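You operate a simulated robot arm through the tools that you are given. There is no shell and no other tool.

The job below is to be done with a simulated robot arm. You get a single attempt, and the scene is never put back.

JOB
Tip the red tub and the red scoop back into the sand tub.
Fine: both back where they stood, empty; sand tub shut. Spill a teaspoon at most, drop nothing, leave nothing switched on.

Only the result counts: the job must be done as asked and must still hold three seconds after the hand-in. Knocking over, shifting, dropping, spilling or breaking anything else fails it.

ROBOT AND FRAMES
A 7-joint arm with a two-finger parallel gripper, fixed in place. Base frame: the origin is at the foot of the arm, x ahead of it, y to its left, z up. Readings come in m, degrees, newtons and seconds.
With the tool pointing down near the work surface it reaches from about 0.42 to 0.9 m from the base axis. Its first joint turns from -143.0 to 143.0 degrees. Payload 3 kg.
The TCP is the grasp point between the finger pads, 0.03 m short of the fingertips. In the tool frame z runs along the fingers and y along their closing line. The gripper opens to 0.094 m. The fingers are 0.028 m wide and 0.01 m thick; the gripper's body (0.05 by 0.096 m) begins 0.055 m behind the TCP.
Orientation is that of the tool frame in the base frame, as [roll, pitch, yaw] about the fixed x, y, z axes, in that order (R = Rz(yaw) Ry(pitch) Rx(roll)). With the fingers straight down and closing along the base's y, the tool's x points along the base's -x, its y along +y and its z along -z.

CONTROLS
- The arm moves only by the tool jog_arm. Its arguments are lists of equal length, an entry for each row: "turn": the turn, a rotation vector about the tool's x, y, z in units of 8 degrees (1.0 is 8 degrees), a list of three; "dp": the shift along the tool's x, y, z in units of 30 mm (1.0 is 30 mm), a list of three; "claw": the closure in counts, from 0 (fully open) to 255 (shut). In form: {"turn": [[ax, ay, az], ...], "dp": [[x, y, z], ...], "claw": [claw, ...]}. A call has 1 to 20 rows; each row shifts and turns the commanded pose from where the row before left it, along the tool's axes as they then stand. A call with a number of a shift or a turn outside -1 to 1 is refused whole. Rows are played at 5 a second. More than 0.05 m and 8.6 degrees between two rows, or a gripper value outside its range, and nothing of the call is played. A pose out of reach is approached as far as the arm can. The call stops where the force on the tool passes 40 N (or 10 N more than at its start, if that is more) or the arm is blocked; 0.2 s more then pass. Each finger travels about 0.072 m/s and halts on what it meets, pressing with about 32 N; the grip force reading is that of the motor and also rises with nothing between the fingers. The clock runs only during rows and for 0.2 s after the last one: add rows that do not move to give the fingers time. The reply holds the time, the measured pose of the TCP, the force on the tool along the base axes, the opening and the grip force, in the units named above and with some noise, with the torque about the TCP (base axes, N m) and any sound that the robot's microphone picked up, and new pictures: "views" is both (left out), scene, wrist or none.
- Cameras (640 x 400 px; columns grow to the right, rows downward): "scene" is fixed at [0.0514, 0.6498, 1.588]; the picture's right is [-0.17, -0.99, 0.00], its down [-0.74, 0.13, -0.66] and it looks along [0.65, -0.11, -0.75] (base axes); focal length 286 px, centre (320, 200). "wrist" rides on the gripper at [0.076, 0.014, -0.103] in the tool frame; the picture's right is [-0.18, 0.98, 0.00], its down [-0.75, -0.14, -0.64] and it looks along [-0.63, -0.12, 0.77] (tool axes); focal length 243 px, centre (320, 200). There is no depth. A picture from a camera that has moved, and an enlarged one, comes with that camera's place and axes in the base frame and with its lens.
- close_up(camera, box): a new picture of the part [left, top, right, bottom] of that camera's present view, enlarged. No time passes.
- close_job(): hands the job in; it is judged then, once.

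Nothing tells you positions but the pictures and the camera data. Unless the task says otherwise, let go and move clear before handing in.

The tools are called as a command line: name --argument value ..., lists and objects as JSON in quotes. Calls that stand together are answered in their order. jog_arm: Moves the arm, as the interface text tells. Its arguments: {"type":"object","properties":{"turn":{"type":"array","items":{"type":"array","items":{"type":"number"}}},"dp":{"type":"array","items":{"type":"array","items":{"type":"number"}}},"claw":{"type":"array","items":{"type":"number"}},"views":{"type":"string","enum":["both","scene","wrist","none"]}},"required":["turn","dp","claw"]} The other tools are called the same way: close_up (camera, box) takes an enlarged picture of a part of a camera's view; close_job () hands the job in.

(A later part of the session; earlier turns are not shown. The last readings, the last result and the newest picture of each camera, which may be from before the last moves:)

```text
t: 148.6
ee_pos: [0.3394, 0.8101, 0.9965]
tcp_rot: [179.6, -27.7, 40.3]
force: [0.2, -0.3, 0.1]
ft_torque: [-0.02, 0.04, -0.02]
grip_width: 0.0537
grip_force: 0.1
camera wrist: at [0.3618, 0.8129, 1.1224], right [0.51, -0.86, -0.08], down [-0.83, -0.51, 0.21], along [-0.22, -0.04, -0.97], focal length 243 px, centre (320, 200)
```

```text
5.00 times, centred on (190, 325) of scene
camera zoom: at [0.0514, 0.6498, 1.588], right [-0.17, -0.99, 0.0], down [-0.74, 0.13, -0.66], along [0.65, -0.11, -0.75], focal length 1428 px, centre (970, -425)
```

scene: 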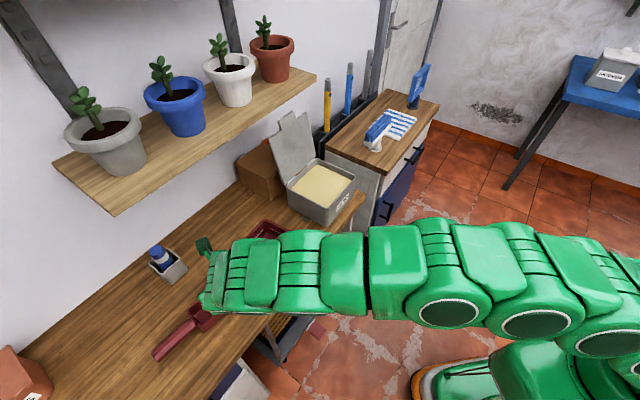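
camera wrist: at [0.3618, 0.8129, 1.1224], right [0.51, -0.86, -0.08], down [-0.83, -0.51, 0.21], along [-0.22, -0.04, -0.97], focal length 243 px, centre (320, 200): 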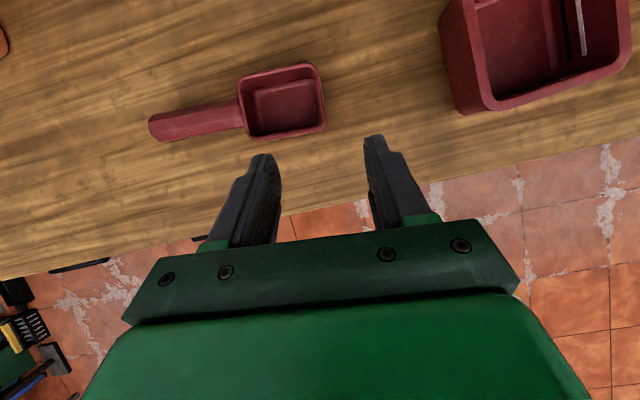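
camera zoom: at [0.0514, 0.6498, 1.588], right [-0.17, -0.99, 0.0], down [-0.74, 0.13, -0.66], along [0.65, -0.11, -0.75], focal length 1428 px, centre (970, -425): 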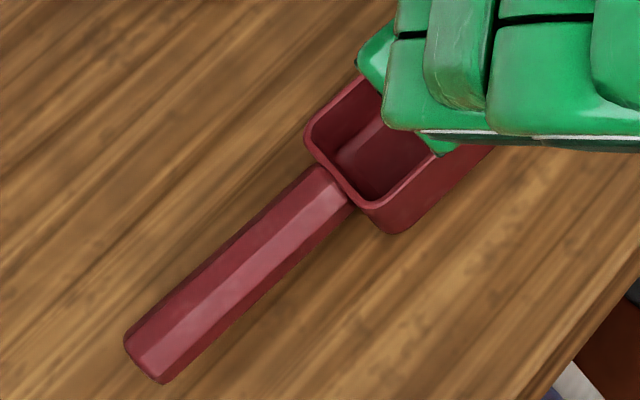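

The scoop is back and empty. I'll move right, in front of the box, to look at the open lid.

jog_arm --turn '[[0, 0, 0], [0, 0, 0], [0, 0, 0], [0, 0, 0], [0, 0, 0], [0, 0, 0], [0, 0, 0], [0, 0, 0], [0, 0, 0], [0, 0, 0], [0, 0, 0], [0, 0, 0], [0, 0, 0], [0, 0, 0], [0, 0, 0], [0, 0, 0], [0, 0, 0]]' --dp '[[0.027, 0.5, -0.3], [0.027, 0.8, -0.3], [0.027, 0.88, -0.2], [0.027, 0.88, -0.2], [0.027, 0.88, -0.2], [0.027, 0.88, -0.1], [0.027, 0.88, -0.1], [0.027, 0.88, -0.1], [0.027, 0.88, -0.1], [0.027, 0.88, -0.1], [0.027, 0.88, -0.1], [0.027, 0.88, -0.1], [0.027, 0.88, -0.1], [0.027, 0.88, 0], [0.027, 0.8, 0], [0.027, 0.6, 0], [0, 0, 0]]' --claw '[110, 110, 110, 110, 110, 110, 110, 110, 110, 110, 110, 110, 110, 110, 110, 110, 110]' --views "scene"

jog_arm --turn '[[0, 1, 0], [0, 1, 0], [0, 1, 0], [0, 1, 0], [0, 1, 0], [0, 1, 0], [0, 1, 0], [0, 0, 0]]' --dp '[[0, 0, 0], [0, 0, 0], [0, 0, 0], [0, 0, 0], [0, 0, 0], [0, 0, 0], [0, 0, 0], [0, 0, 0]]' --claw '[0, 0, 0, 0, 0, 0, 0, 0]'

```text
t: 152.2
ee_pos: [0.5833, 0.4963, 1.0567]
tcp_rot: [179.5, -27.8, 40.3]
force: [0.8, 0.0, 0.7]
ft_torque: [0.01, -0.04, 0.03]
grip_width: 0.0533
grip_force: 0.2
```

scene: 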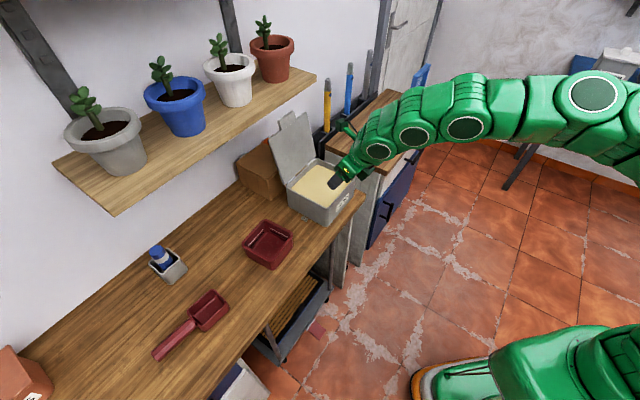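

```text
t: 154.0
ee_pos: [0.5824, 0.4944, 1.0575]
tcp_rot: [177.0, -83.8, 43.0]
force: [-0.8, 0.3, 0.1]
ft_torque: [0.02, -0.03, -0.03]
grip_width: 0.094
grip_force: 0.0
camera wrist: at [0.5181, 0.4247, 1.1447], right [0.62, -0.77, -0.18], down [-0.64, -0.36, -0.68], along [0.46, 0.54, -0.71], focal length 243 px, centre (320, 200)
```

scene: 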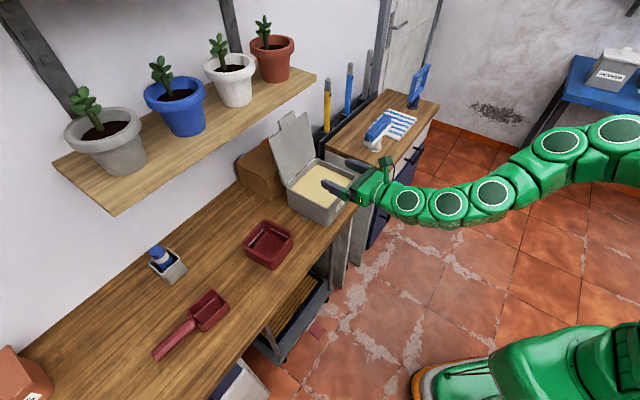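
wrist: 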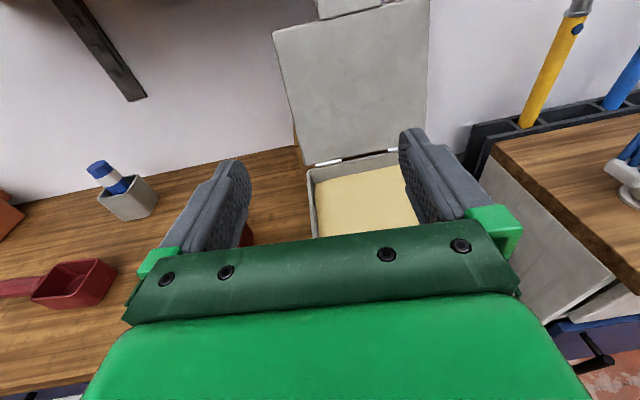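

Both items look right. The lid stands about 11° past vertical, with its tab at z≈1.09–1.125, N≈1.0. I'll try straddling the 6 cm tab sideways with open fingers, which lets me lower the lid under control. First I'll align in front of it.

jog_arm --turn '[[0.596, 0, -0.066], [0, 0.79, 0], [0, 0, 0], [0, 0, 0], [0, 0, 0], [0, 0, 0], [0, 0, 0], [0, 0, 0]]' --dp '[[0, 0, 0], [0, 0, 0], [0.364, 0.4, 0.9], [0.364, 0.4, 0.9], [0.364, 0.4, 0.9], [0.364, 0.4, 0.9], [0.364, 0.4, 0.9], [0, 0, 0]]' --claw '[0, 0, 0, 0, 0, 0, 0, 0]'

close_up --camera "wrist" --box '[160, 0, 480, 240]'

close_up --camera "scene" --box '[250, 80, 410, 220]'

```text
t: 155.8
ee_pos: [0.7216, 0.5489, 1.1117]
tcp_rot: [79.4, -89.6, 145.4]
force: [-0.3, -0.9, 0.4]
ft_torque: [-0.02, -0.03, 0.0]
grip_width: 0.0939
grip_force: 0.0
camera wrist: at [0.6569, 0.467, 1.1888], right [0.7, -0.7, -0.18], down [-0.55, -0.36, -0.76], along [0.46, 0.62, -0.63], focal length 243 px, centre (320, 200)
```

scene: 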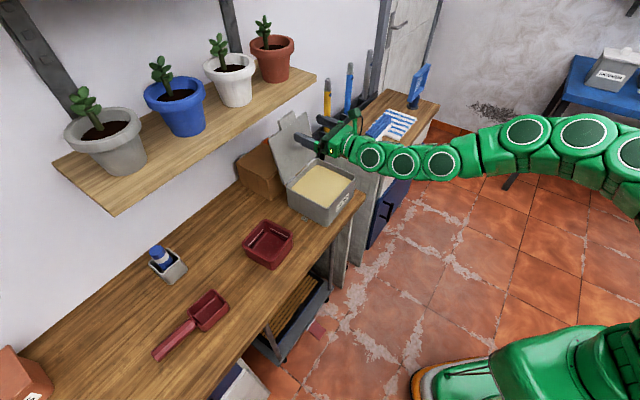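
wrist: 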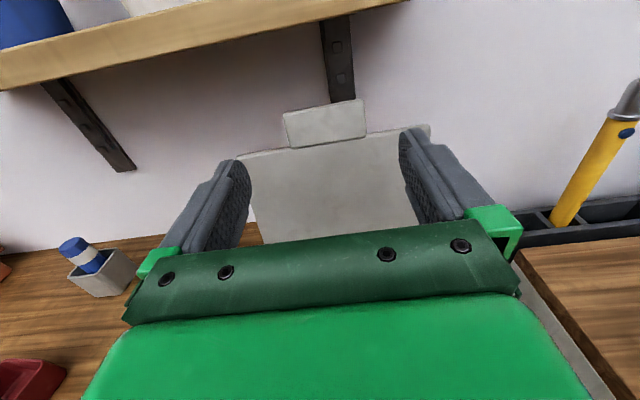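

```text
1.67 times, centred on (320, 120) of wrist
camera zoom: at [0.6569, 0.467, 1.1888], right [0.7, -0.7, -0.18], down [-0.55, -0.36, -0.76], along [0.46, 0.62, -0.63], focal length 404 px, centre (320, 333)
```

zoom: 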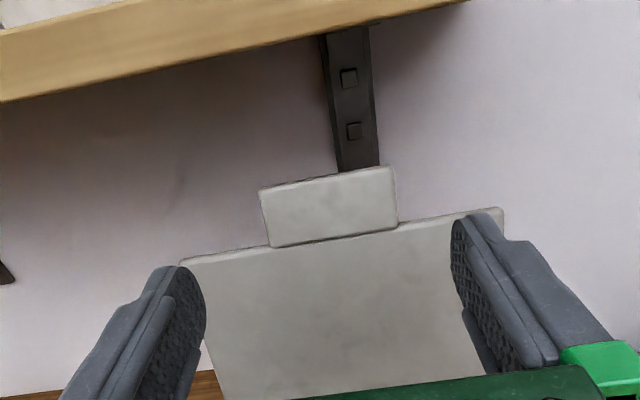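

```text
2.86 times, centred on (330, 150) of scene
camera zoom: at [0.0514, 0.6498, 1.588], right [-0.17, -0.99, 0.0], down [-0.74, 0.13, -0.66], along [0.65, -0.11, -0.75], focal length 816 px, centre (291, 343)
```

zoom: 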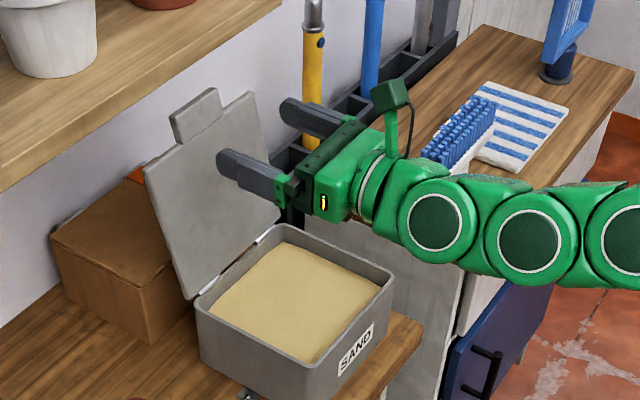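

The lid's top edge measures N≈0.988, z≈1.092; the tab runs up to z≈1.12 and spans E -0.092 to -0.157. My open fingers straddle it at the right height. Advancing carefully.

jog_arm --turn '[[0, 0, 0], [0, 0, 0], [0, 0, 0]]' --dp '[[0, 0.07, 0.7], [0, 0, 0.7], [0, 0, 0]]' --claw '[0, 0, 0]' --views "none"

jog_arm --turn '[[0, 0, 0], [0, 0, 0], [0, 0, 0], [0, 0, 0]]' --dp '[[0, 0, 0.4], [0, 0, 0.4], [0, 0, 0.3], [0, 0, 0]]' --claw '[0, 0, 0, 0]'

close_up --camera "wrist" --box '[160, 0, 480, 240]'

```text
t: 156.6
ee_pos: [0.7524, 0.5779, 1.1137]
tcp_rot: [74.0, -89.6, 150.9]
force: [0.4, 0.3, 0.4]
ft_torque: [-0.01, 0.02, 0.01]
grip_width: 0.094
grip_force: 0.2
```

```text
t: 157.6
ee_pos: [0.7674, 0.5899, 1.1079]
tcp_rot: [75.1, -89.5, 149.8]
force: [0.5, 0.0, -0.2]
ft_torque: [0.0, 0.0, -0.01]
grip_width: 0.0939
grip_force: 0.0
out of reach, approached as far as the arm can: row 2, 3
camera wrist: at [0.7043, 0.5086, 1.1838], right [0.69, -0.7, -0.18], down [-0.55, -0.36, -0.76], along [0.46, 0.62, -0.63], focal length 243 px, centre (320, 200)
```

scene: 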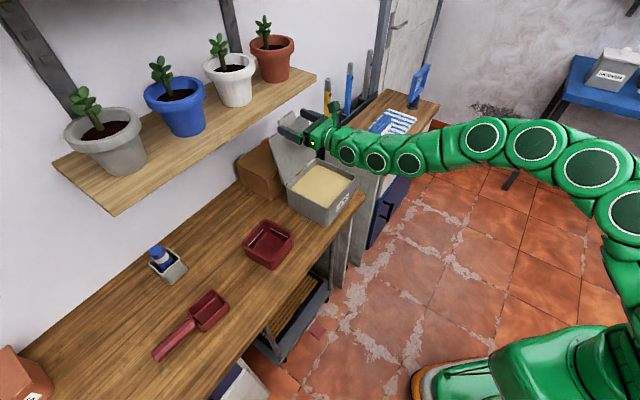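
wrist: 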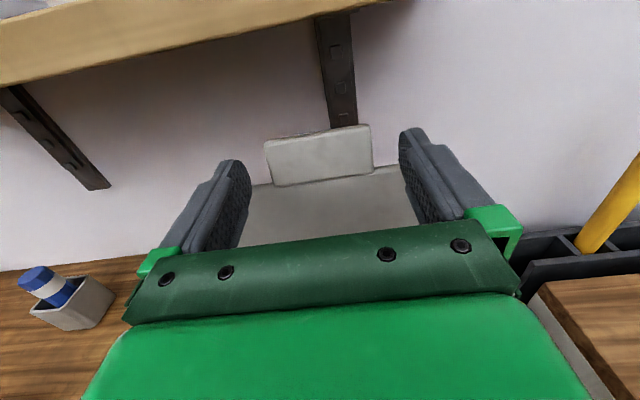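

```text
1.67 times, centred on (320, 120) of wrist
camera zoom: at [0.7043, 0.5086, 1.1838], right [0.69, -0.7, -0.18], down [-0.55, -0.36, -0.76], along [0.46, 0.62, -0.63], focal length 404 px, centre (320, 333)
```

zoom: 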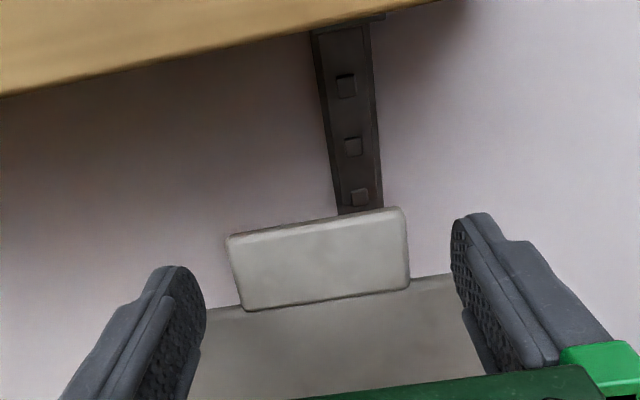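

I'm a centimetre or so short with the hand level. Tilting the fingers about 25° upward lowers the wrist and should gain that reach, so I'll back off a bit, pitch up, and approach again.

jog_arm --turn '[[0, 0, 0], [0, 1, 0], [0, 1, 0], [0, 1, 0], [0, 0, 0]]' --dp '[[0.07, -0.05, -1], [0, 0, 0], [0, 0, 0], [0, 0, 0], [0, 0, 0]]' --claw '[0, 0, 0, 0, 0]' --views "none"

jog_arm --turn '[[0, 0, 0], [0, 0, 0], [0, 0, 0], [0, 0, 0]]' --dp '[[-0.25, 0, 0.44], [-0.25, 0, 0.44], [-0.2, 0, 0.38], [0, 0, 0]]' --claw '[0, 0, 0, 0]'

close_up --camera "wrist" --box '[160, 0, 480, 240]'

close_up --camera "scene" --box '[250, 80, 410, 220]'

```text
t: 158.8
ee_pos: [0.7462, 0.5706, 1.1098]
tcp_rot: [1.3, -69.8, -136.2]
force: [-0.4, 0.1, 0.6]
ft_torque: [0.01, -0.01, -0.01]
grip_width: 0.0937
grip_force: 0.1
out of reach, approached as far as the arm can: row 4
```

```text
t: 159.8
ee_pos: [0.7484, 0.5703, 1.109]
tcp_rot: [1.2, -69.9, -136.3]
force: [0.2, 0.8, 0.9]
ft_torque: [-0.02, -0.02, 0.0]
grip_width: 0.0942
grip_force: 0.2
out of reach, approached as far as the arm can: row 1, 2, 3
camera wrist: at [0.6684, 0.4744, 1.1459], right [0.74, -0.65, -0.17], down [-0.34, -0.15, -0.93], along [0.58, 0.74, -0.33], focal length 243 px, centre (320, 200)
```

scene: 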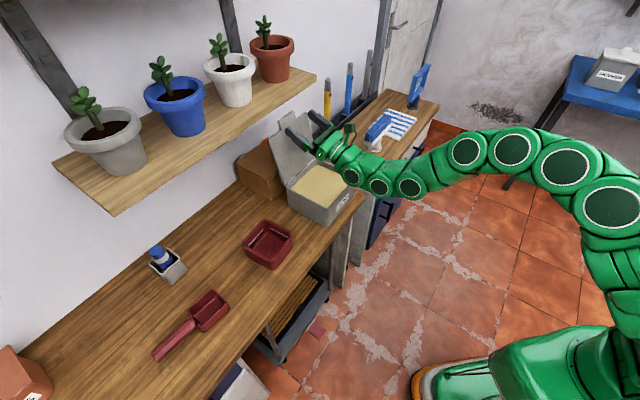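
wrist: 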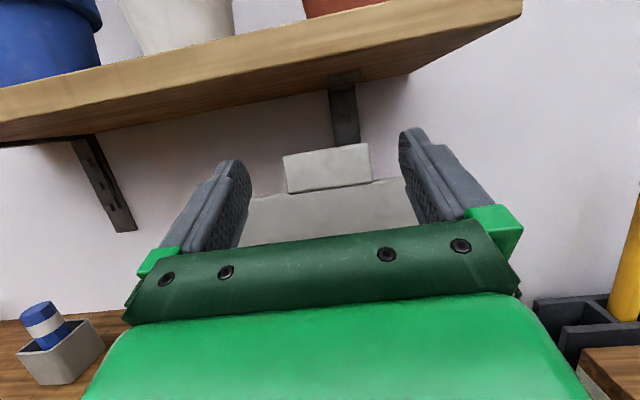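

```text
1.67 times, centred on (320, 120) of wrist
camera zoom: at [0.6684, 0.4744, 1.1459], right [0.74, -0.65, -0.17], down [-0.34, -0.15, -0.93], along [0.58, 0.74, -0.33], focal length 404 px, centre (320, 333)
```

zoom: 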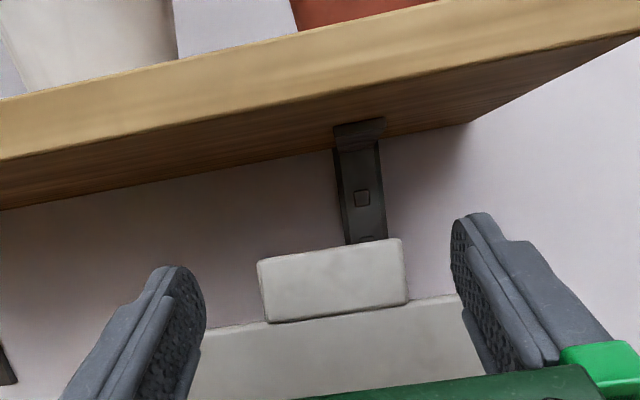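

```text
2.86 times, centred on (330, 150) of scene
camera zoom: at [0.0514, 0.6498, 1.588], right [-0.17, -0.99, 0.0], down [-0.74, 0.13, -0.66], along [0.65, -0.11, -0.75], focal length 816 px, centre (291, 343)
```

zoom: 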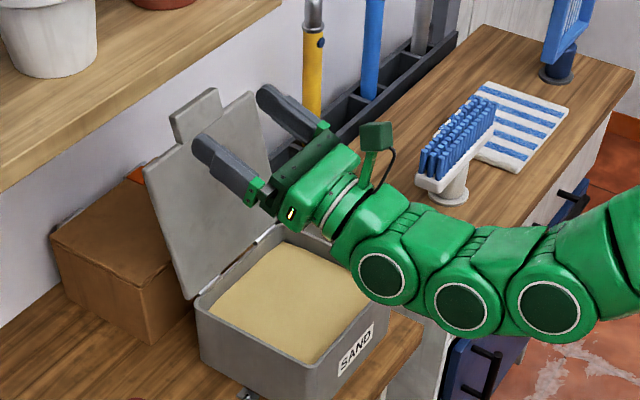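

Pitching up reduces the reach, so it's a wrist-bend limit. I'll try pitching the fingers downward about 20° instead, which should extend further.

jog_arm --turn '[[0, -1, 0], [0, -1, 0], [0, -1, 0], [0, -1, 0], [0, -1, 0], [0, 0, 0]]' --dp '[[0.1, 0, -0.1], [0.1, 0, 0], [0.1, 0, 0], [0, 0, 0], [0, 0, 0], [0, 0, 0]]' --claw '[0, 0, 0, 0, 0, 0]' --views "none"

```text
t: 161.2
ee_pos: [0.7428, 0.5671, 1.1162]
tcp_rot: [178.9, -69.9, 45.9]
force: [0.9, 0.5, -0.3]
ft_torque: [-0.02, -0.02, -0.02]
grip_width: 0.0941
grip_force: 0.1
```

jog_arm --turn '[[0, 0, 0], [0, 0, 0], [0, 0, 0], [0, 0, 0]]' --dp '[[0.21, 0, 0.52], [0.21, 0, 0.52], [0.2, 0, 0.5], [0, 0, 0]]' --claw '[0, 0, 0, 0]'

close_up --camera "wrist" --box '[160, 60, 480, 300]'

close_up --camera "scene" --box '[250, 80, 410, 220]'

```text
t: 162.2
ee_pos: [0.7777, 0.6028, 1.1187]
tcp_rot: [178.7, -70.2, 46.2]
force: [0.3, 0.1, -0.8]
ft_torque: [0.01, -0.02, 0.0]
grip_width: 0.0941
grip_force: 0.1
camera wrist: at [0.736, 0.544, 1.225], right [0.65, -0.74, -0.17], down [-0.71, -0.51, -0.49], along [0.28, 0.44, -0.85], focal length 243 px, centre (320, 200)
```

scene: 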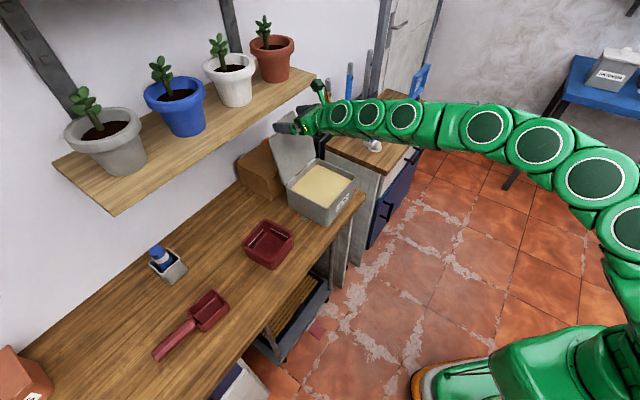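
wrist: 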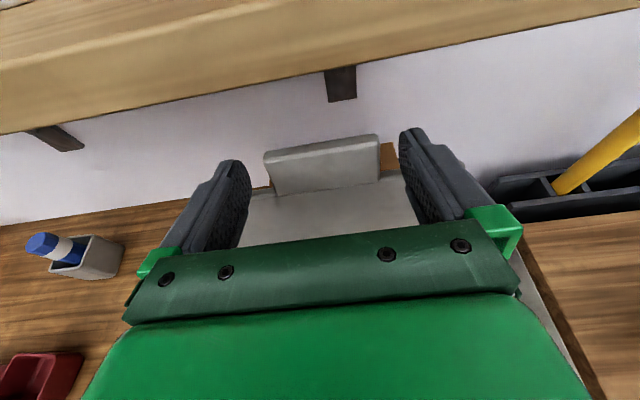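

```text
1.67 times, centred on (320, 180) of wrist
camera zoom: at [0.736, 0.544, 1.225], right [0.65, -0.74, -0.17], down [-0.71, -0.51, -0.49], along [0.28, 0.44, -0.85], focal length 404 px, centre (320, 233)
```

zoom: 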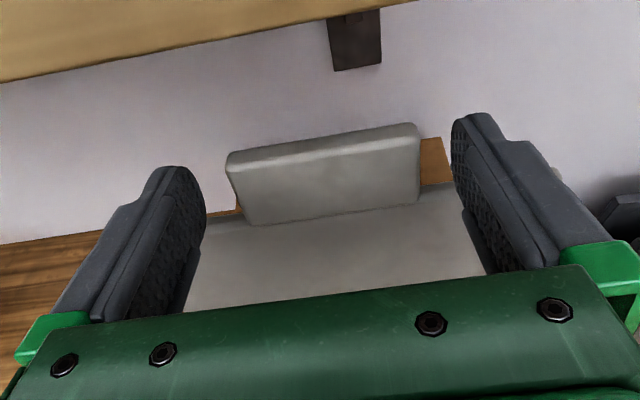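

```text
2.86 times, centred on (330, 150) of scene
camera zoom: at [0.0514, 0.6498, 1.588], right [-0.17, -0.99, 0.0], down [-0.74, 0.13, -0.66], along [0.65, -0.11, -0.75], focal length 816 px, centre (291, 343)
```

zoom: 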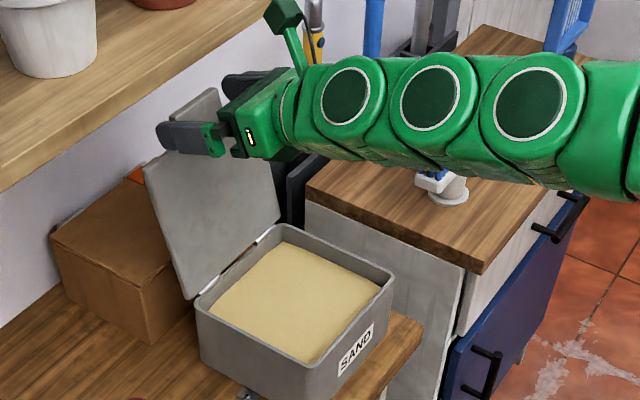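

The fingers now straddle the tab: tips at N≈1.004, tab at N 0.995–1.003, E-centred. I'll close on the tab's sides.

jog_arm --turn '[[0, 0, 0], [0, 0, 0], [0, 0, 0], [0, 0, 0]]' --dp '[[0, 0, 0], [0, 0, 0], [0, 0, 0], [0, 0, 0]]' --claw '[50, 80, 110, 110]'

close_up --camera "wrist" --box '[160, 60, 480, 300]'

```text
t: 163.2
ee_pos: [0.7788, 0.6026, 1.1169]
tcp_rot: [178.8, -70.1, 45.9]
force: [8.5, -6.7, 0.9]
ft_torque: [0.3, 0.06, -0.44]
grip_width: 0.0697
grip_force: 45.1
camera wrist: at [0.7367, 0.543, 1.2248], right [0.65, -0.74, -0.17], down [-0.71, -0.51, -0.49], along [0.28, 0.44, -0.85], focal length 243 px, centre (320, 200)
```

scene: 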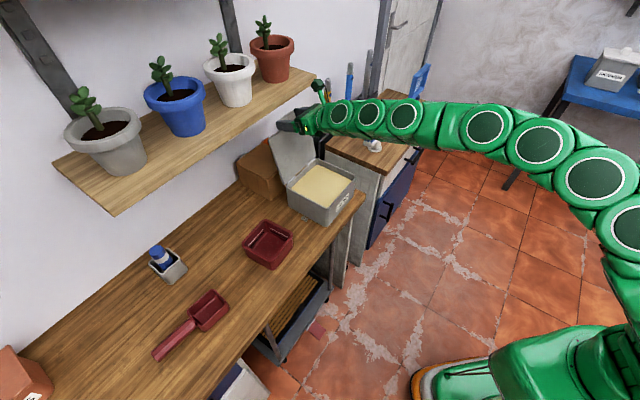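
wrist: 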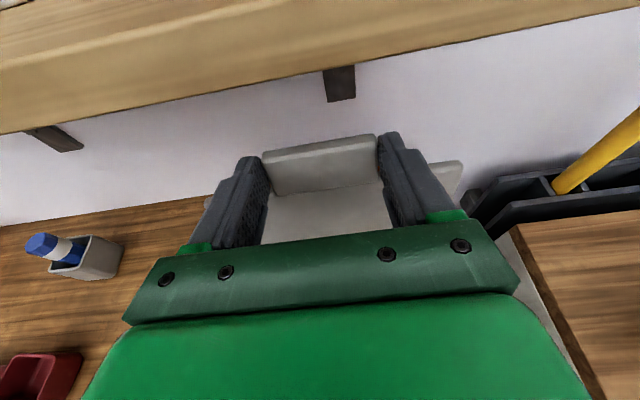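

```text
1.67 times, centred on (320, 180) of wrist
camera zoom: at [0.7367, 0.543, 1.2248], right [0.65, -0.74, -0.17], down [-0.71, -0.51, -0.49], along [0.28, 0.44, -0.85], focal length 404 px, centre (320, 233)
```

zoom: 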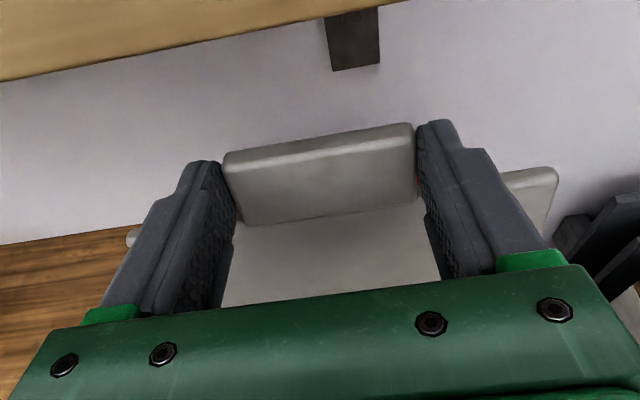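

The tab is gripped (70 mm wide, both fingers on it). I'll pull the lid forward along its arc, a few degrees per step.

jog_arm --turn '[[0, 0, 0], [0, 0.094, 0], [0, 0.094, 0], [0, 0.094, 0], [0, 0.094, 0], [0, 0, 0]]' --dp '[[0, 0.05, 0], [-0.129, 0, -0.538], [-0.167, 0, -0.528], [-0.204, 0, -0.515], [-0.244, 0, -0.499], [0, 0, 0]]' --claw '[130, 130, 130, 130, 130, 130]'

close_up --camera "scene" --box '[250, 80, 410, 220]'

close_up --camera "wrist" --box '[160, 60, 480, 300]'

```text
t: 164.6
ee_pos: [0.7311, 0.5549, 1.1169]
tcp_rot: [178.6, -73.1, 46.2]
force: [-10.4, 1.2, 17.8]
ft_torque: [0.84, 1.26, 0.33]
grip_width: 0.0696
grip_force: 45.1
camera wrist: at [0.6865, 0.4921, 1.2194], right [0.66, -0.73, -0.17], down [-0.69, -0.49, -0.54], along [0.31, 0.47, -0.83], focal length 243 px, centre (320, 200)
```

scene: 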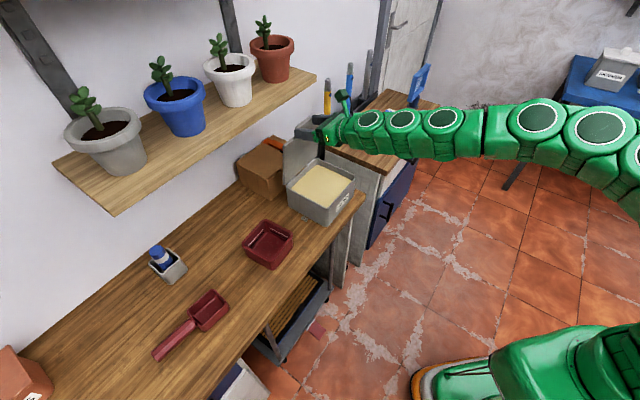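
wrist: 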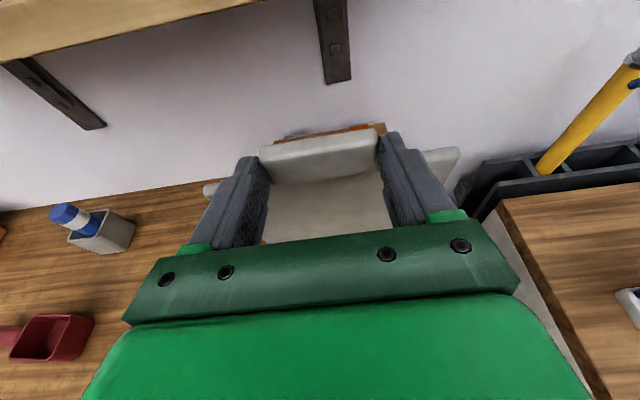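

```text
2.86 times, centred on (330, 150) of scene
camera zoom: at [0.0514, 0.6498, 1.588], right [-0.17, -0.99, 0.0], down [-0.74, 0.13, -0.66], along [0.65, -0.11, -0.75], focal length 816 px, centre (291, 343)
```

zoom: 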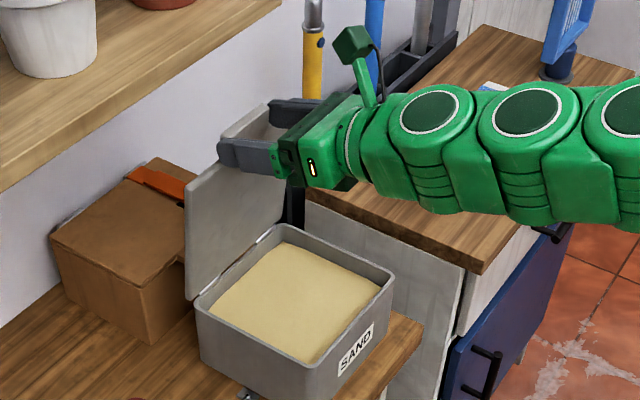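

```text
1.67 times, centred on (320, 180) of wrist
camera zoom: at [0.6865, 0.4921, 1.2194], right [0.66, -0.73, -0.17], down [-0.69, -0.49, -0.54], along [0.31, 0.47, -0.83], focal length 404 px, centre (320, 233)
```

zoom: 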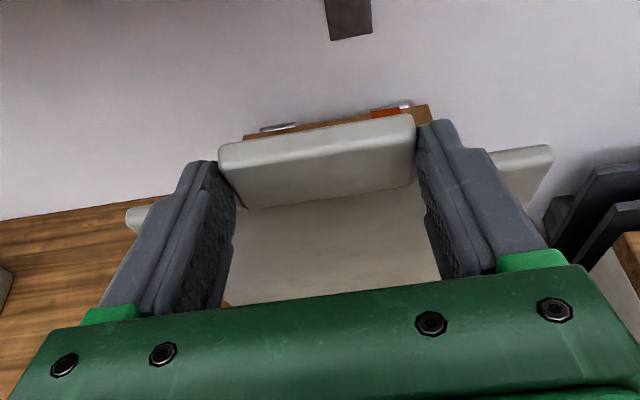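

The lid follows, and it's now forward of vertical. There's about 18 N of upward load, so my assumed hinge is slightly off. I'll correct the arc (hinge at about N 0.956) and keep lowering.

jog_arm --turn '[[0, 0.0875, 0], [0, 0.0875, 0], [0, 0.0875, 0], [0, 0.0875, 0], [0, 0, 0]]' --dp '[[-0.167, -0.025, -0.503], [-0.284, 0, -0.463], [-0.313, 0, -0.442], [-0.345, 0, -0.419], [0, 0, 0]]' --claw '[130, 130, 130, 130, 130]'

close_up --camera "scene" --box '[250, 80, 410, 220]'

```text
t: 165.8
ee_pos: [0.6883, 0.5114, 1.0983]
tcp_rot: [178.4, -75.8, 46.5]
force: [4.8, 6.0, -12.3]
ft_torque: [0.22, 0.51, 0.07]
grip_width: 0.0693
grip_force: 45.0
camera wrist: at [0.6392, 0.4449, 1.197], right [0.66, -0.73, -0.17], down [-0.67, -0.47, -0.57], along [0.34, 0.5, -0.8], focal length 243 px, centre (320, 200)
```

scene: 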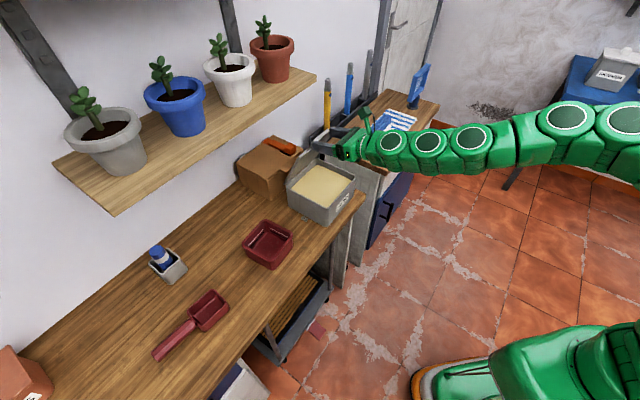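
wrist: 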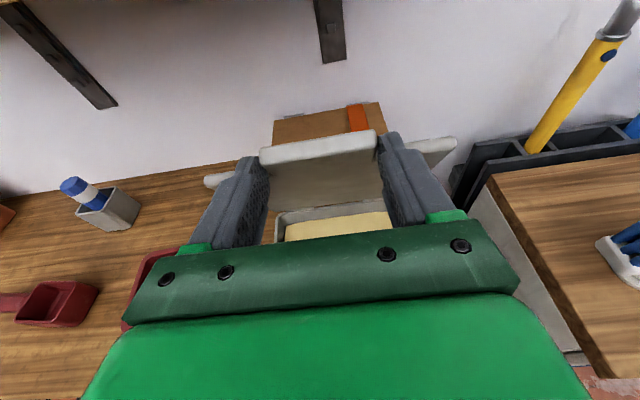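

```text
2.86 times, centred on (330, 150) of scene
camera zoom: at [0.0514, 0.6498, 1.588], right [-0.17, -0.99, 0.0], down [-0.74, 0.13, -0.66], along [0.65, -0.11, -0.75], focal length 816 px, centre (291, 343)
```

zoom: 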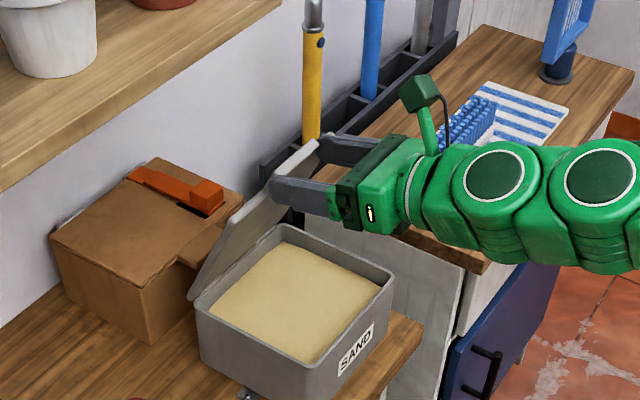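

Going well; a slight inward radial pull means I should trim the radius by about 2 mm. Continuing to lower.

jog_arm --turn '[[0, 0.0875, 0], [0, 0.0875, 0], [0, 0.0875, 0], [0, 0.0875, 0], [0, 0, 0]]' --dp '[[-0.415, 0, -0.353], [-0.4, 0, -0.371], [-0.425, 0, -0.338], [-0.447, 0, -0.307], [0, 0, 0]]' --claw '[130, 130, 130, 130, 130]'

close_up --camera "scene" --box '[250, 80, 410, 220]'

```text
t: 167.0
ee_pos: [0.6519, 0.4753, 1.0614]
tcp_rot: [177.7, -78.9, 47.2]
force: [-10.7, 2.7, 12.1]
ft_torque: [1.27, -0.55, 0.11]
grip_width: 0.0692
grip_force: 44.9
camera wrist: at [0.5999, 0.4056, 1.1555], right [0.67, -0.72, -0.17], down [-0.65, -0.45, -0.62], along [0.37, 0.52, -0.77], focal length 243 px, centre (320, 200)
```

scene: 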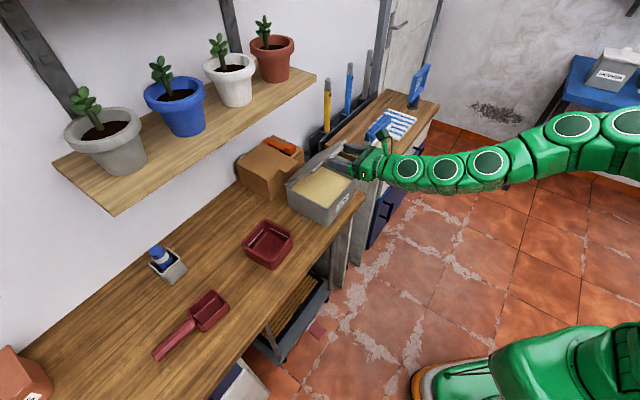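
wrist: 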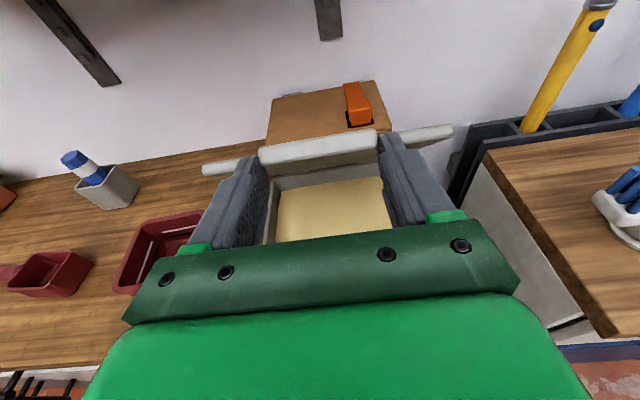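

```text
2.86 times, centred on (330, 150) of scene
camera zoom: at [0.0514, 0.6498, 1.588], right [-0.17, -0.99, 0.0], down [-0.74, 0.13, -0.66], along [0.65, -0.11, -0.75], focal length 816 px, centre (291, 343)
```

zoom: 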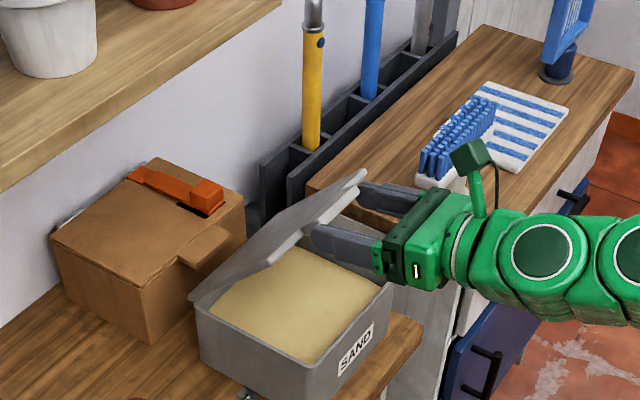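

Half closed. Minor load corrections, then continuing to lower.

jog_arm --turn '[[0, 0.0875, 0], [0, 0.0875, 0], [0, 0.0875, 0], [0, 0.0875, 0], [0, 0, 0]]' --dp '[[-0.442, -0.03, -0.323], [-0.486, 0, -0.241], [-0.503, 0, -0.21], [-0.518, 0, -0.173], [0, 0, 0]]' --claw '[130, 130, 130, 130, 130]'

close_up --camera "scene" --box '[250, 80, 410, 220]'

```text
t: 168.2
ee_pos: [0.6244, 0.4475, 1.0072]
tcp_rot: [177.0, -81.5, 47.8]
force: [-9.1, 2.1, 6.2]
ft_torque: [0.78, -0.46, 0.37]
grip_width: 0.0691
grip_force: 44.6
camera wrist: at [0.5688, 0.3746, 1.0973], right [0.68, -0.72, -0.17], down [-0.62, -0.43, -0.65], along [0.39, 0.55, -0.74], focal length 243 px, centre (320, 200)
```

scene: 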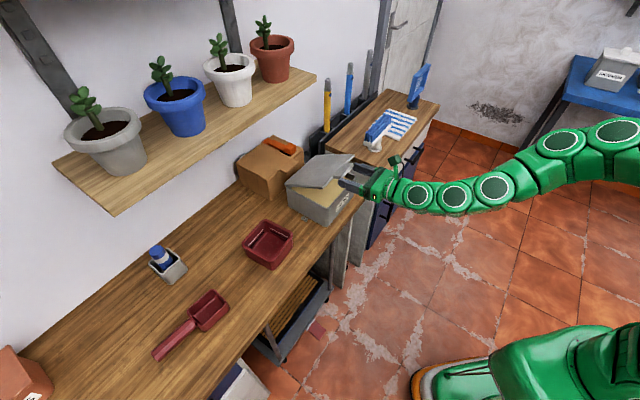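
wrist: 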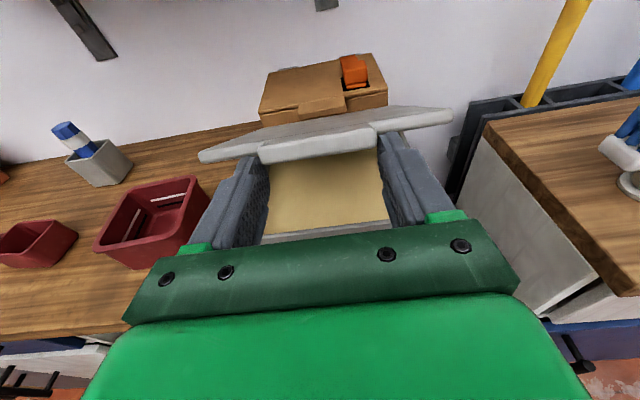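

```text
2.86 times, centred on (330, 150) of scene
camera zoom: at [0.0514, 0.6498, 1.588], right [-0.17, -0.99, 0.0], down [-0.74, 0.13, -0.66], along [0.65, -0.11, -0.75], focal length 816 px, centre (291, 343)
```

zoom: 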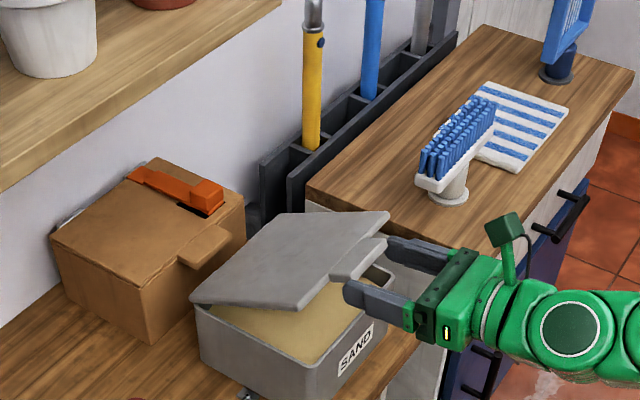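

About 26° left. Continuing gently to near-closed.

jog_arm --turn '[[0, 0.0875, 0], [0, 0.0875, 0], [0, 0.0875, 0], [0, 0, 0]]' --dp '[[-0.52, -0.04, -0.165], [-0.536, 0, -0.102], [-0.542, 0, -0.063], [0, 0, 0]]' --claw '[130, 130, 130, 130]'

close_up --camera "scene" --box '[250, 80, 410, 220]'

close_up --camera "wrist" --box '[160, 60, 480, 260]'

```text
t: 169.2
ee_pos: [0.6131, 0.4367, 0.9595]
tcp_rot: [176.4, -83.6, 48.4]
force: [-3.6, -16.4, 5.1]
ft_torque: [0.65, -0.13, 0.44]
grip_width: 0.0691
grip_force: 44.5
camera wrist: at [0.5559, 0.3617, 1.0478], right [0.68, -0.71, -0.18], down [-0.61, -0.41, -0.68], along [0.41, 0.57, -0.71], focal length 243 px, centre (320, 200)
```

scene: 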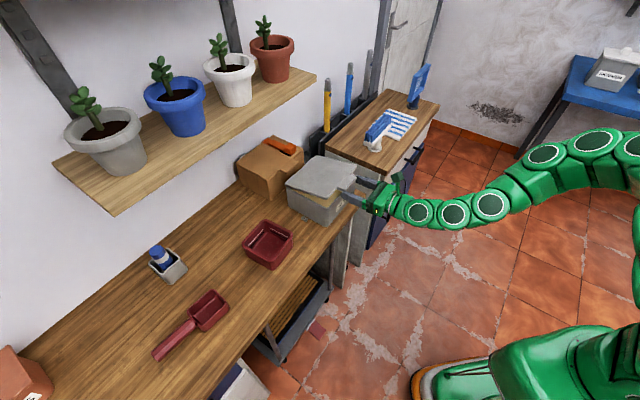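
wrist: 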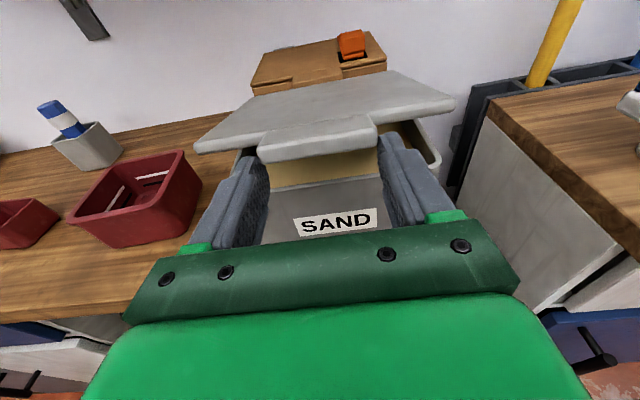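

```text
2.86 times, centred on (330, 150) of scene
camera zoom: at [0.0514, 0.6498, 1.588], right [-0.17, -0.99, 0.0], down [-0.74, 0.13, -0.66], along [0.65, -0.11, -0.75], focal length 816 px, centre (291, 343)
```

zoom: 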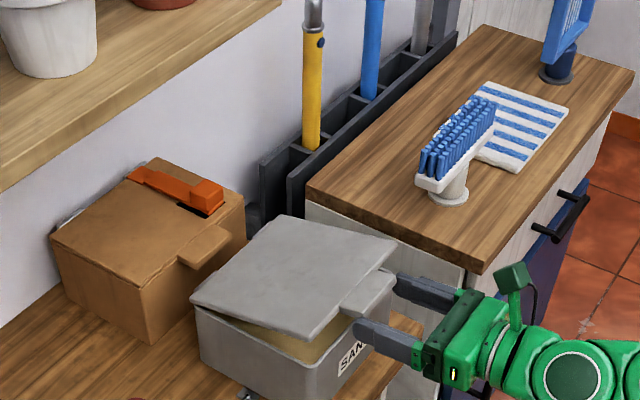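

```text
2.00 times, centred on (320, 160) of wrist
camera zoom: at [0.5559, 0.3617, 1.0478], right [0.68, -0.71, -0.18], down [-0.61, -0.41, -0.68], along [0.41, 0.57, -0.71], focal length 485 px, centre (320, 280)
```

zoom: 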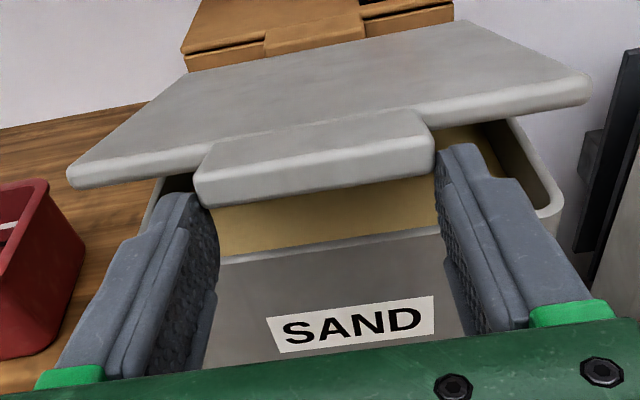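

About 12° left. Two more steps bring it to seated; the fingertips stay in front of the box wall, so nothing gets trapped.

jog_arm --turn '[[0, 0.0875, 0], [0, 0.05, 0], [0, 0, 0]]' --dp '[[-0.554, 0.02, -0.092], [-0.36, 0, -0.01], [0, 0, 0]]' --claw '[130, 130, 130]'

close_up --camera "wrist" --box '[160, 60, 480, 260]'

```text
t: 170.0
ee_pos: [0.6105, 0.4327, 0.933]
tcp_rot: [175.6, -84.7, 49.3]
force: [21.1, 6.5, 1.1]
ft_torque: [0.58, -0.04, 0.29]
grip_width: 0.0688
grip_force: 45.5
camera wrist: at [0.5508, 0.3567, 1.0192], right [0.68, -0.71, -0.18], down [-0.6, -0.4, -0.69], along [0.42, 0.58, -0.7], focal length 243 px, centre (320, 200)
```

scene: 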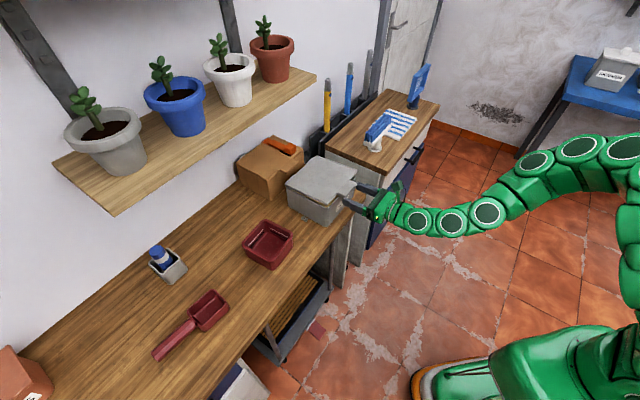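
wrist: 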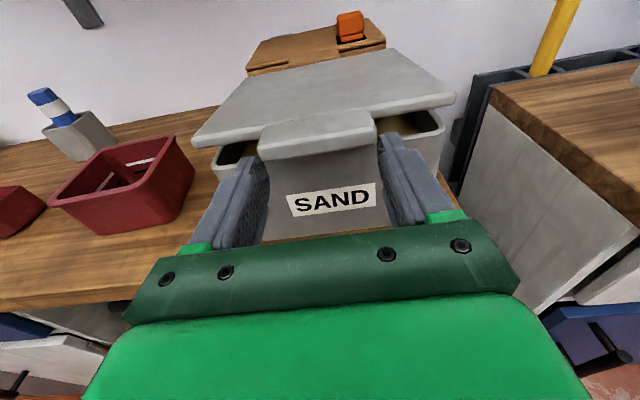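

```text
2.00 times, centred on (320, 160) of wrist
camera zoom: at [0.5508, 0.3567, 1.0192], right [0.68, -0.71, -0.18], down [-0.6, -0.4, -0.69], along [0.42, 0.58, -0.7], focal length 485 px, centre (320, 280)
```

zoom: 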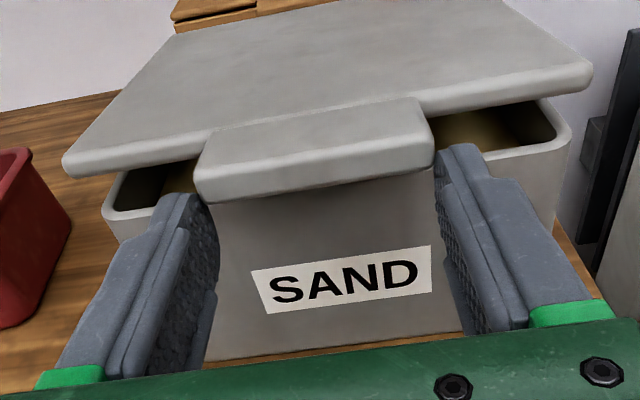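

There's still a gap of a couple of centimetres at the front, since the tab sits a bit above the finger axis. I'll ease the radial load and lower further until it seats.

jog_arm --turn '[[0, 0, 0], [0, 0, 0], [0, 0, 0]]' --dp '[[-0.3, 0.03, 0.083], [-0.25, 0, 0.01], [0, 0, 0]]' --claw '[130, 130, 130]' --views "wrist"

close_up --camera "wrist" --box '[160, 60, 480, 260]'

close_up --camera "scene" --box '[280, 145, 370, 235]'

```text
t: 170.8
ee_pos: [0.6107, 0.4333, 0.9191]
tcp_rot: [175.2, -84.7, 49.8]
force: [-4.6, -6.2, 6.9]
ft_torque: [1.05, -1.08, 0.27]
grip_width: 0.0694
grip_force: 44.8
camera wrist: at [0.5517, 0.3573, 1.0043], right [0.68, -0.71, -0.18], down [-0.6, -0.4, -0.69], along [0.42, 0.58, -0.7], focal length 243 px, centre (320, 200)
```

wrist: 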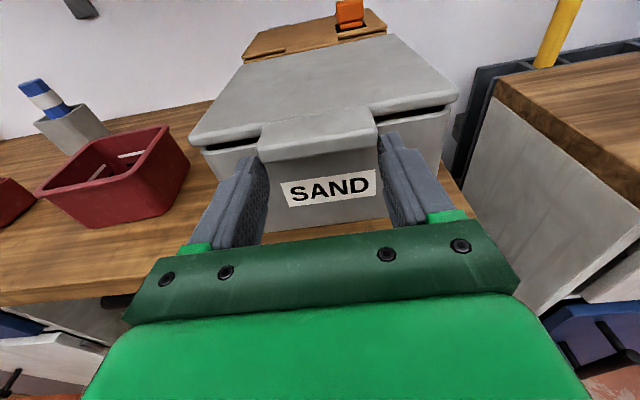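

```text
2.00 times, centred on (320, 160) of wrist
camera zoom: at [0.5517, 0.3573, 1.0043], right [0.68, -0.71, -0.18], down [-0.6, -0.4, -0.69], along [0.42, 0.58, -0.7], focal length 485 px, centre (320, 280)
```

zoom: 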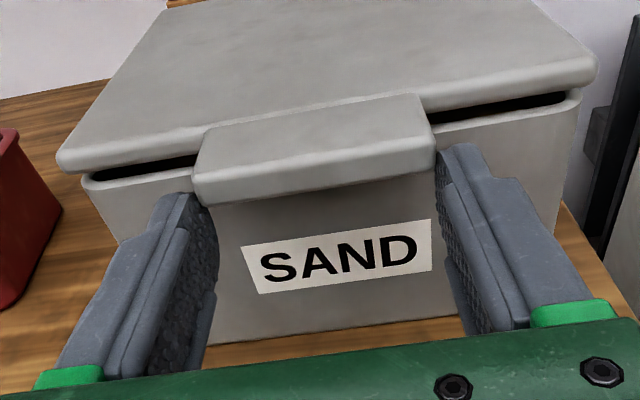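

```text
4.44 times, centred on (325, 190) of scene
camera zoom: at [0.0514, 0.6498, 1.588], right [-0.17, -0.99, 0.0], down [-0.74, 0.13, -0.66], along [0.65, -0.11, -0.75], focal length 1270 px, centre (298, 244)
```

zoom: 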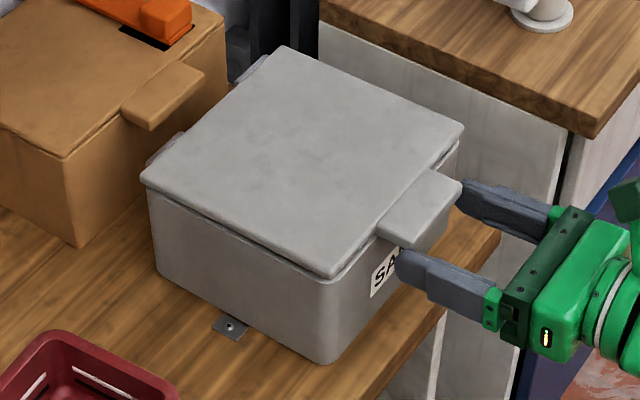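

Almost shut, with about 5 mm left. I'll lower a little more until it seats.

jog_arm --turn '[[0, 0, 0], [0, 0, 0], [0, 0, 0]]' --dp '[[-0.13, 0, -0.02], [-0.1, 0, 0], [0, 0, 0]]' --claw '[130, 130, 130]' --views "none"

close_up --camera "wrist" --box '[160, 60, 480, 260]'

close_up --camera "scene" --box '[280, 145, 370, 235]'

```text
t: 171.3
ee_pos: [0.6108, 0.4335, 0.9138]
tcp_rot: [174.5, -84.8, 50.5]
force: [7.8, 6.8, 0.5]
ft_torque: [-0.54, 1.04, 0.68]
grip_width: 0.0694
grip_force: 44.7
stopped in row 2: the force on the tool passed its limit at 41 N (the readings are from after the stop); the commanded pose is now the measured one
```

```text
2.00 times, centred on (320, 160) of wrist
camera zoom: at [0.5512, 0.3569, 0.9997], right [0.68, -0.71, -0.17], down [-0.6, -0.4, -0.69], along [0.42, 0.58, -0.7], focal length 485 px, centre (320, 280)
```

zoom: 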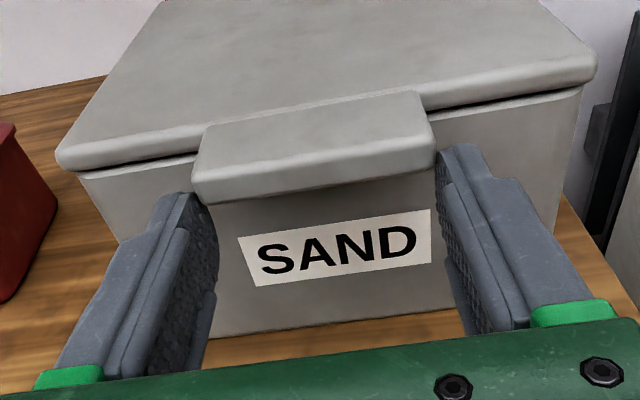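

```text
4.44 times, centred on (325, 190) of scene
camera zoom: at [0.0514, 0.6498, 1.588], right [-0.17, -0.99, 0.0], down [-0.74, 0.13, -0.66], along [0.65, -0.11, -0.75], focal length 1270 px, centre (298, 244)
```

zoom: 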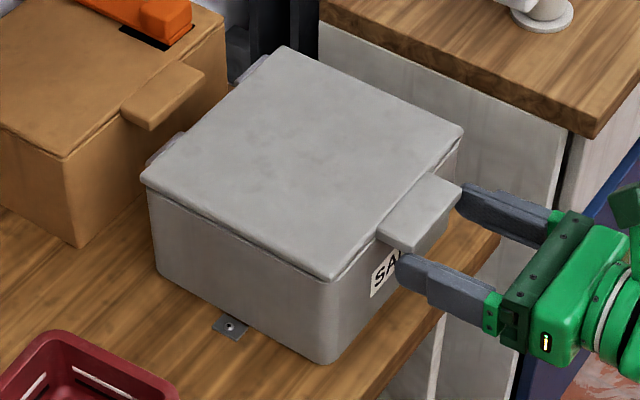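

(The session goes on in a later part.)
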